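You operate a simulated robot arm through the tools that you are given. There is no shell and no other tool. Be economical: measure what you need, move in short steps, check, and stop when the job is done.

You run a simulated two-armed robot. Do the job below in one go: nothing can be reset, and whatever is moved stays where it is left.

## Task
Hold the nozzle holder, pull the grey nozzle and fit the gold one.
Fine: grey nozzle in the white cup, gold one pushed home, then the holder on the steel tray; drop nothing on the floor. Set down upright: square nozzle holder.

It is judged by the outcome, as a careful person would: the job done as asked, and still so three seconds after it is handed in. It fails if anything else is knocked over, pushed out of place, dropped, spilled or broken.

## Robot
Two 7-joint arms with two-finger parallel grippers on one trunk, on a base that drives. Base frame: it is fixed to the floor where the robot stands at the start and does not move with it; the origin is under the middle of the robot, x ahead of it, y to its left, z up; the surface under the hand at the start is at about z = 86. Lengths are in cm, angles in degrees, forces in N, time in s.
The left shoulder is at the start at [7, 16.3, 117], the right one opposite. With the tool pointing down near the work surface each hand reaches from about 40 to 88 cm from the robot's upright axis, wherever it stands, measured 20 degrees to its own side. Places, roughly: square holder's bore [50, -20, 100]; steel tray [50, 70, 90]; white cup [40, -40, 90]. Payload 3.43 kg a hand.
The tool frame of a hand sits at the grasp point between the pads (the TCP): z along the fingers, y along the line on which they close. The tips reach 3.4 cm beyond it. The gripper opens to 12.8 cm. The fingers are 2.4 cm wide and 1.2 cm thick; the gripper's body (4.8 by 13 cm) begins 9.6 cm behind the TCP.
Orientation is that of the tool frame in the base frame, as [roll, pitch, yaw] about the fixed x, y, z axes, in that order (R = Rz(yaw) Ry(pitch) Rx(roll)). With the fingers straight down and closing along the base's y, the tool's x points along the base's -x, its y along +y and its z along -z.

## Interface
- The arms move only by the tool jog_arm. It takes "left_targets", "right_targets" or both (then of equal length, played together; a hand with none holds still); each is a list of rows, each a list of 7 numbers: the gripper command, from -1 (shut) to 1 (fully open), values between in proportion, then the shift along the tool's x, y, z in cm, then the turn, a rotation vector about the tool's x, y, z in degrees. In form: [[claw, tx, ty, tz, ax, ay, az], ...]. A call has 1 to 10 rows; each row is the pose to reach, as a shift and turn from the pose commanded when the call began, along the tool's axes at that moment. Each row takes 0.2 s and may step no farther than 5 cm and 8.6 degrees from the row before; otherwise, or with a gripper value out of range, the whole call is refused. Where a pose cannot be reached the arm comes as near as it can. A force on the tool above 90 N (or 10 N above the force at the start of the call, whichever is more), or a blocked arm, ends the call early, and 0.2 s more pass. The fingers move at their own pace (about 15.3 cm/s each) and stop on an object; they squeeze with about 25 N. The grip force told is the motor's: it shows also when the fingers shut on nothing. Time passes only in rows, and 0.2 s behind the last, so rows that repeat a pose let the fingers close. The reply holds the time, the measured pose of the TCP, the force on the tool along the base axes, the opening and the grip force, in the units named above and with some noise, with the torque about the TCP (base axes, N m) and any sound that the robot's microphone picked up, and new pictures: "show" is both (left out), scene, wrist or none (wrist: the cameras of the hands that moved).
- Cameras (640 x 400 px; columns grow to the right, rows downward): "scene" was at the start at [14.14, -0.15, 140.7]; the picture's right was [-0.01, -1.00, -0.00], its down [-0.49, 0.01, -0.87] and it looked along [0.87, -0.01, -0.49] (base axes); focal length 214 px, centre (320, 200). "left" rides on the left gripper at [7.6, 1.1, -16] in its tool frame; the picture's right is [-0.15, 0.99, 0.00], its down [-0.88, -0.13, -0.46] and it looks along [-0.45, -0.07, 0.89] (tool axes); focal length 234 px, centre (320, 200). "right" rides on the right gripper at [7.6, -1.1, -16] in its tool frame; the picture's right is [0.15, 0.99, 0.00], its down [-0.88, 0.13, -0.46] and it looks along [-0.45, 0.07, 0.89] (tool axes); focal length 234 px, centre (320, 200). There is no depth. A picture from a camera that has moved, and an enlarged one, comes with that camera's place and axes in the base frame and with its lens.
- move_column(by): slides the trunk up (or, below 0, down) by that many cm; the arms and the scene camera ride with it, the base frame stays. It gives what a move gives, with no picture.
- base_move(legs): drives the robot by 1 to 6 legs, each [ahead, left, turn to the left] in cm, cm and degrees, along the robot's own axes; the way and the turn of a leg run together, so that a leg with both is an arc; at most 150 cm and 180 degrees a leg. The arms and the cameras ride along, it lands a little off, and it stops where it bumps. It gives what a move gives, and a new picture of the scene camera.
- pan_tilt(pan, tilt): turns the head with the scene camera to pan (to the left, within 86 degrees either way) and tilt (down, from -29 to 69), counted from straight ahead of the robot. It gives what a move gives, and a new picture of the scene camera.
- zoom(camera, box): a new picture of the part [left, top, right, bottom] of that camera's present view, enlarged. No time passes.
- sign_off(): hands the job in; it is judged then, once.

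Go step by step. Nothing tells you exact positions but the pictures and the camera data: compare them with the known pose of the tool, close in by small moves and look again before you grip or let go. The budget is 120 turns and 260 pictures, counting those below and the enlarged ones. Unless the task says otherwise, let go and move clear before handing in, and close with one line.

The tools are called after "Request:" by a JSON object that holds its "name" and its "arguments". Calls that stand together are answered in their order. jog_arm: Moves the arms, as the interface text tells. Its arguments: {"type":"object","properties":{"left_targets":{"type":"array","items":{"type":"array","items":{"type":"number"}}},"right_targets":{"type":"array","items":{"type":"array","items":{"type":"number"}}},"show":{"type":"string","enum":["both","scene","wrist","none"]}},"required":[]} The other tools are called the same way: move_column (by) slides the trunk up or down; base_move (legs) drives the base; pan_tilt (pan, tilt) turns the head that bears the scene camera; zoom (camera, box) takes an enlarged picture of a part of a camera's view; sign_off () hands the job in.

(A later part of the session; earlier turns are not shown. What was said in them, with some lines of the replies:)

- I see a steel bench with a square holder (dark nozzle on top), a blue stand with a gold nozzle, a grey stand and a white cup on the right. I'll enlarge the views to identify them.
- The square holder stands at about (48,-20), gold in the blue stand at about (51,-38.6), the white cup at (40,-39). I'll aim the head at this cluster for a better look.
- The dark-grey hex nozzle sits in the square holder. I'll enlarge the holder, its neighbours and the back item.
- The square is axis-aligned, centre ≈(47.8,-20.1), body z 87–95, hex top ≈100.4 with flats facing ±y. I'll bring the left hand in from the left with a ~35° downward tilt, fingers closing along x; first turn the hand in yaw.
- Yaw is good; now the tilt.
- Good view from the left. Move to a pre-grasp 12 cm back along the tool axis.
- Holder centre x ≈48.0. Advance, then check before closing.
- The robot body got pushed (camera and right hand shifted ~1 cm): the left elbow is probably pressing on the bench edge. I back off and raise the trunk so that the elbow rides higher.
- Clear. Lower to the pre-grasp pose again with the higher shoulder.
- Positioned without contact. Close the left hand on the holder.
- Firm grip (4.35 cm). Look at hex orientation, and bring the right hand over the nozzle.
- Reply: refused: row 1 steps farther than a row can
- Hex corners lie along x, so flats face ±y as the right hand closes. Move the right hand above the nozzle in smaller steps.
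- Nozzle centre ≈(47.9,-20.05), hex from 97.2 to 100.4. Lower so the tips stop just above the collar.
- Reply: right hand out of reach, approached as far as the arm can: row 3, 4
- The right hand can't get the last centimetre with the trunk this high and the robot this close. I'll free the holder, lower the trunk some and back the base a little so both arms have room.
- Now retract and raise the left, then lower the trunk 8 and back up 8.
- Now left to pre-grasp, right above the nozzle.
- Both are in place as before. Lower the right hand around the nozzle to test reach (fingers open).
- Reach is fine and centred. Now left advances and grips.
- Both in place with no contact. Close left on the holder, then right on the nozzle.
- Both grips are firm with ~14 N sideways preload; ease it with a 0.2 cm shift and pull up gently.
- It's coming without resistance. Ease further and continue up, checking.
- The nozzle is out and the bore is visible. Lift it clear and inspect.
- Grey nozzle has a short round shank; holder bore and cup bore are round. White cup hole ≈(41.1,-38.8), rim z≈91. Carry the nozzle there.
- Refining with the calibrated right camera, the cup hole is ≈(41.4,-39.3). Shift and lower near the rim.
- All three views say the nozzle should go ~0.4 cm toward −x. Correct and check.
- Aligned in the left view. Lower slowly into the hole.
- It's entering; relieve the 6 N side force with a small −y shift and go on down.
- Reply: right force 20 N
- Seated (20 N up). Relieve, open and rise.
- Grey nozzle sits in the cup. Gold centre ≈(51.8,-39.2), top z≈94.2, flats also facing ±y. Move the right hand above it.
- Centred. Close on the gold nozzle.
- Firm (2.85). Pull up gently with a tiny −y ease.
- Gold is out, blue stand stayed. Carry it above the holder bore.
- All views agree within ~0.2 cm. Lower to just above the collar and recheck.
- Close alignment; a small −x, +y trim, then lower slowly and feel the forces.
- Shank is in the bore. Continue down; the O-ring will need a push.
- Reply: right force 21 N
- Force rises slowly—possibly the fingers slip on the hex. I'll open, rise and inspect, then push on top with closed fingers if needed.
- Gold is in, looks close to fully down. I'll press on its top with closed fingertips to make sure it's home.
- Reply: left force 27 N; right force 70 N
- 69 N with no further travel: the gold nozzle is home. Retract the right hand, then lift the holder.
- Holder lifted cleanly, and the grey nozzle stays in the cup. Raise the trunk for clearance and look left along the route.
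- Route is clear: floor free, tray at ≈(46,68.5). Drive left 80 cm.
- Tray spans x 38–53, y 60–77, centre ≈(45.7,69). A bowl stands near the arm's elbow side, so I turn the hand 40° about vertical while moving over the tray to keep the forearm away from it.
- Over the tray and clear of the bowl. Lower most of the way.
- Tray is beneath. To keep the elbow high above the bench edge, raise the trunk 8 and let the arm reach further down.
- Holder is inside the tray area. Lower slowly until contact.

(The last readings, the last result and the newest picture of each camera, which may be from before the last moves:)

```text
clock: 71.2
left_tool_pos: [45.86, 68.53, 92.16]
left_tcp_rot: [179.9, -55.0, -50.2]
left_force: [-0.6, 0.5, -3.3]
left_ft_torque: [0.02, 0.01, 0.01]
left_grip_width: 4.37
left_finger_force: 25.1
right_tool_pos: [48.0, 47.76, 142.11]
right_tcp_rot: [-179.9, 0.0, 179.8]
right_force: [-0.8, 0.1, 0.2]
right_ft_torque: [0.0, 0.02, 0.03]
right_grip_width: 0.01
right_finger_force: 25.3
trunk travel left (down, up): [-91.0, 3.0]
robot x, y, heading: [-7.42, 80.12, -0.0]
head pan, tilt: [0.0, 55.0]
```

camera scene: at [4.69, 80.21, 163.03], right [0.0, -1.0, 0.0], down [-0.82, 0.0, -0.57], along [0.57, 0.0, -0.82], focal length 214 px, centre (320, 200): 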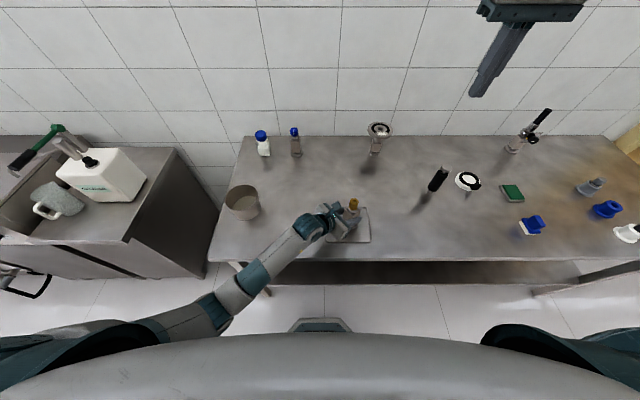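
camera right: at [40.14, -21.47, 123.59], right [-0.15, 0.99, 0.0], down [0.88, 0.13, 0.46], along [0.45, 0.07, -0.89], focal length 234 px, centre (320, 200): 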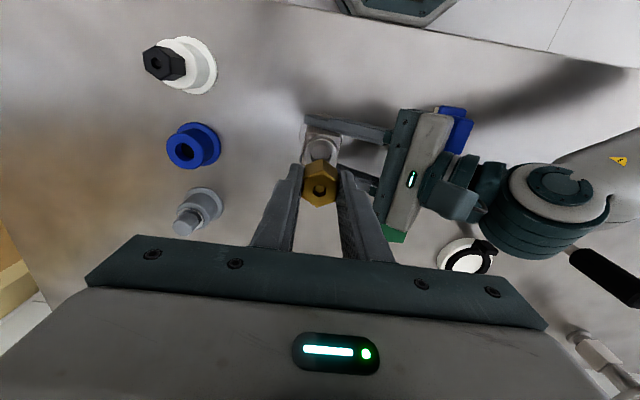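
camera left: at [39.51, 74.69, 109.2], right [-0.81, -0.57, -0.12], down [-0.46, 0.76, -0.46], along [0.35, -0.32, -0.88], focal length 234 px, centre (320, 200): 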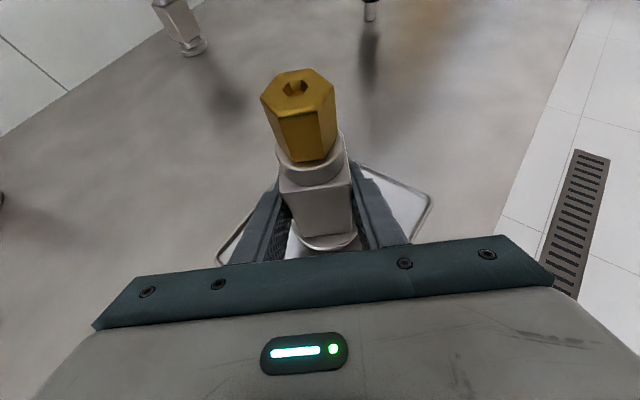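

Request:
{"name": "jog_arm", "arguments": {"left_targets": [[-1, -0.16, 0, 0.11, 0, 0, 0], [-1, -0.33, 0, 0.23, 0, 0, 0], [-1, -0.49, 0, 0.34, 0, 0, 0]], "show": "none"}}

Request:
{"name": "zoom", "arguments": {"camera": "left", "box": [220, 100, 440, 270]}}

```text
clock: 72.0
left_tool_pos: [45.83, 68.63, 91.96]
left_tcp_rot: [-179.9, -55.5, -50.3]
left_force: [-1.0, 3.3, 12.5]
left_ft_torque: [0.42, 0.48, -0.04]
left_grip_width: 4.39
left_finger_force: 25.0
right_tool_pos: [47.86, 48.0, 142.12]
right_tcp_rot: [179.9, 0.0, 179.8]
right_force: [-0.2, 0.1, 0.7]
right_ft_torque: [0.01, 0.01, 0.02]
right_grip_width: 0.0
right_finger_force: 24.7
trunk travel left (down, up): [-91.0, 3.0]
robot x, y, heading: [-7.4, 80.13, -0.3]
head pan, tilt: [0.0, 55.0]
```

```text
2.35 times, centred on (330, 185) of left
camera zoom: at [39.44, 74.65, 107.17], right [-0.81, -0.57, -0.12], down [-0.46, 0.76, -0.47], along [0.36, -0.32, -0.88], focal length 551 px, centre (296, 235)
```

zoom: 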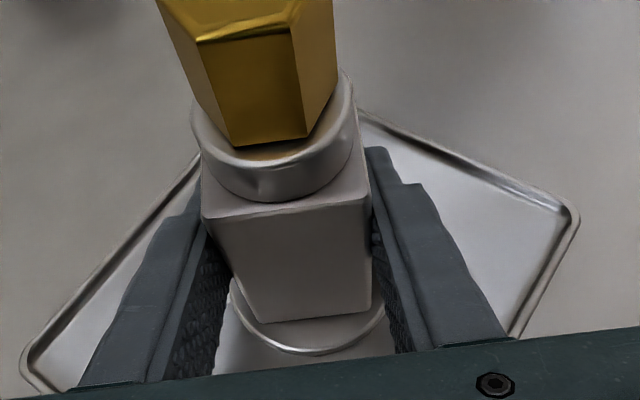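

Contact with the tray (≈16 N). Relax slightly, open part-way and back out along the fingers.

Request:
{"name": "jog_arm", "arguments": {"left_targets": [[-1, 0.16, 0, -0.11, 0, 0, 0], [-0.25, 0.16, 0, -0.11, 0, 0, 0], [-0.1, 0.16, 0, -0.11, 0, 0, 0], [0, 0.16, 0, -0.11, 0, 0, 0], [0, 0.16, 0, -0.11, 0, 0, 0], [0, 0.16, 0, -3, 0, 0, 0], [0, 0.16, 0, -7, 0, 0, 0], [0, 0.16, 0, -11, 0, 0, 0], [0, 0.16, 0, -15, 0, 0, 0]]}}

Request:
{"name": "zoom", "arguments": {"camera": "scene", "box": [270, 170, 420, 270]}}

Request:
{"name": "zoom", "arguments": {"camera": "left", "box": [220, 20, 440, 220]}}

```text
clock: 74.0
left_tool_pos: [37.92, 78.07, 100.39]
left_tcp_rot: [-179.9, -55.1, -50.3]
left_force: [-0.1, 0.4, -0.1]
left_ft_torque: [0.01, -0.01, 0.0]
left_grip_width: 6.42
left_finger_force: 0.0
right_tool_pos: [47.96, 47.97, 142.04]
right_tcp_rot: [-179.9, 0.0, 179.9]
right_force: [-0.2, -1.0, -0.8]
right_ft_torque: [0.0, 0.0, 0.0]
right_grip_width: 0.0
right_finger_force: 24.9
trunk travel left (down, up): [-91.0, 3.0]
robot x, y, heading: [-7.81, 80.4, -0.3]
head pan, tilt: [0.0, 55.0]
camera scene: at [4.5, 80.3, 163.04], right [0.0, -1.0, 0.0], down [-0.82, 0.0, -0.57], along [0.57, 0.0, -0.82], focal length 214 px, centre (320, 200)
camera left: at [31.51, 84.06, 115.72], right [-0.81, -0.57, -0.12], down [-0.46, 0.76, -0.46], along [0.35, -0.32, -0.88], focal length 234 px, centre (320, 200)
```

scene: 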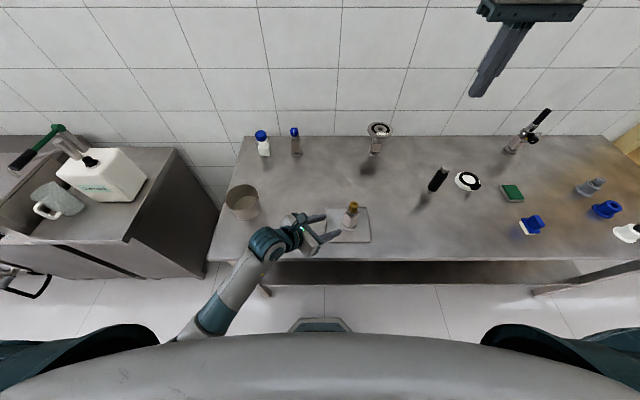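
left: 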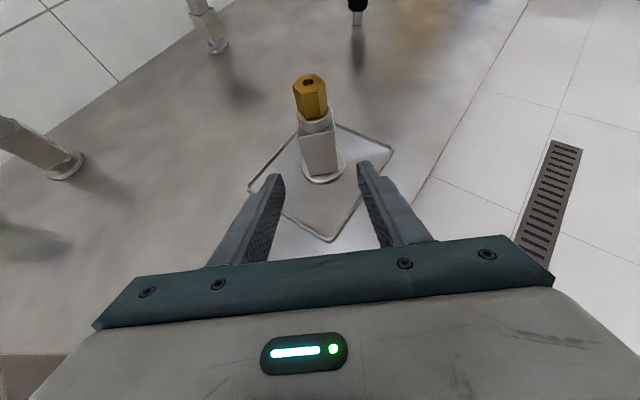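

```text
4.00 times, centred on (345, 220) of scene
camera zoom: at [4.5, 80.3, 163.04], right [0.0, -1.0, 0.0], down [-0.82, 0.0, -0.57], along [0.57, 0.0, -0.82], focal length 858 px, centre (220, 120)
```

zoom: 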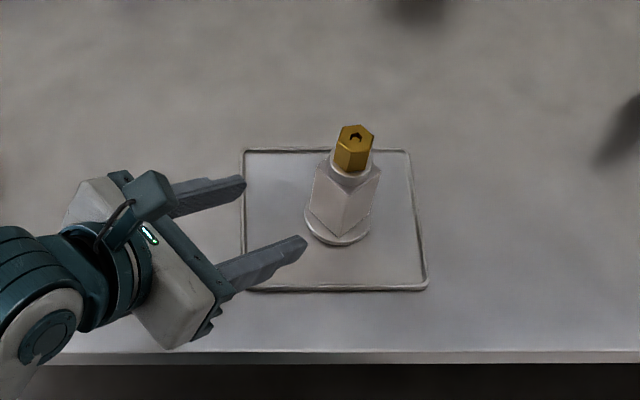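

```text
2.00 times, centred on (330, 120) of left
camera zoom: at [31.51, 84.06, 115.72], right [-0.81, -0.57, -0.12], down [-0.46, 0.76, -0.46], along [0.35, -0.32, -0.88], focal length 468 px, centre (300, 360)
```

zoom: 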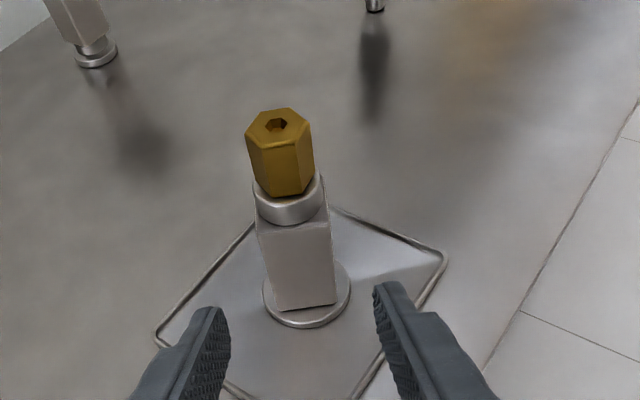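

The holder with the gold nozzle stands upright on the tray. Raise the left hand clear and check the cup one last time.

Request:
{"name": "jog_arm", "arguments": {"left_targets": [[0, 2.7, 0, -3, 0, 0, 0], [0, 5.4, 0, -6, 0, 0, 0], [0, 8.2, 0, -8, 0, 0, 0]], "show": "none"}}

Request:
{"name": "pan_tilt", "arguments": {"pan": -40, "tilt": 35}}

Request:
{"name": "zoom", "arguments": {"camera": "scene", "box": [240, 100, 480, 250]}}

```text
clock: 74.8
left_tool_pos: [36.97, 79.3, 111.79]
left_tcp_rot: [-180.0, -55.1, -50.2]
left_force: [-0.4, -0.8, -1.5]
left_ft_torque: [-0.03, -0.04, 0.01]
left_grip_width: 6.43
left_finger_force: 0.0
right_tool_pos: [48.04, 47.9, 142.03]
right_tcp_rot: [179.9, 0.1, 179.8]
right_force: [0.9, 0.1, -0.4]
right_ft_torque: [0.0, 0.01, 0.0]
right_grip_width: 0.0
right_finger_force: 25.3
trunk travel left (down, up): [-91.0, 3.0]
robot x, y, heading: [-7.89, 80.41, -0.5]
head pan, tilt: [0.0, 55.0]
```

```text
clock: 75.9
left_tool_pos: [36.83, 79.37, 111.73]
left_tcp_rot: [179.9, -55.2, -50.3]
left_force: [-0.5, 0.2, 0.1]
left_ft_torque: [0.01, -0.01, 0.01]
left_grip_width: 6.41
left_finger_force: 0.0
right_tool_pos: [47.88, 47.89, 141.96]
right_tcp_rot: [180.0, 0.0, 179.8]
right_force: [0.0, -0.7, 0.4]
right_ft_torque: [0.01, 0.0, 0.0]
right_grip_width: 0.0
right_finger_force: 25.2
trunk travel left (down, up): [-91.0, 3.0]
robot x, y, heading: [-7.88, 80.28, 0.0]
head pan, tilt: [-40.0, 35.0]
camera scene: at [4.13, 74.56, 165.86], right [-0.64, -0.76, 0.0], down [-0.44, 0.37, -0.82], along [0.63, -0.53, -0.57], focal length 214 px, centre (320, 200)
```

scene: 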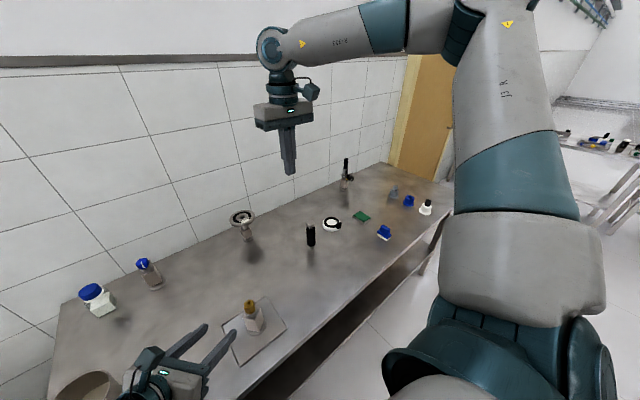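

```text
2.67 times, centred on (360, 175) of scene
camera zoom: at [4.13, 74.56, 165.86], right [-0.64, -0.76, 0.0], down [-0.44, 0.37, -0.82], along [0.63, -0.53, -0.57], focal length 572 px, centre (213, 267)
```

zoom: 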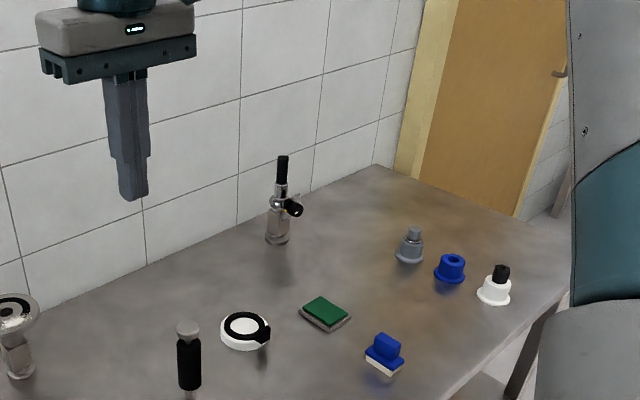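

Everything is in place: grey nozzle in the white cup, gold in the holder, holder upright on the tray, nothing disturbed.

Request:
{"name": "sign_off", "arguments": {}}

```text
The job is handed in.
```

The job is done and handed in: the grey nozzle sits in the white cup, the gold one is pushed home in the square holder, and the holder stands upright on the steel tray.
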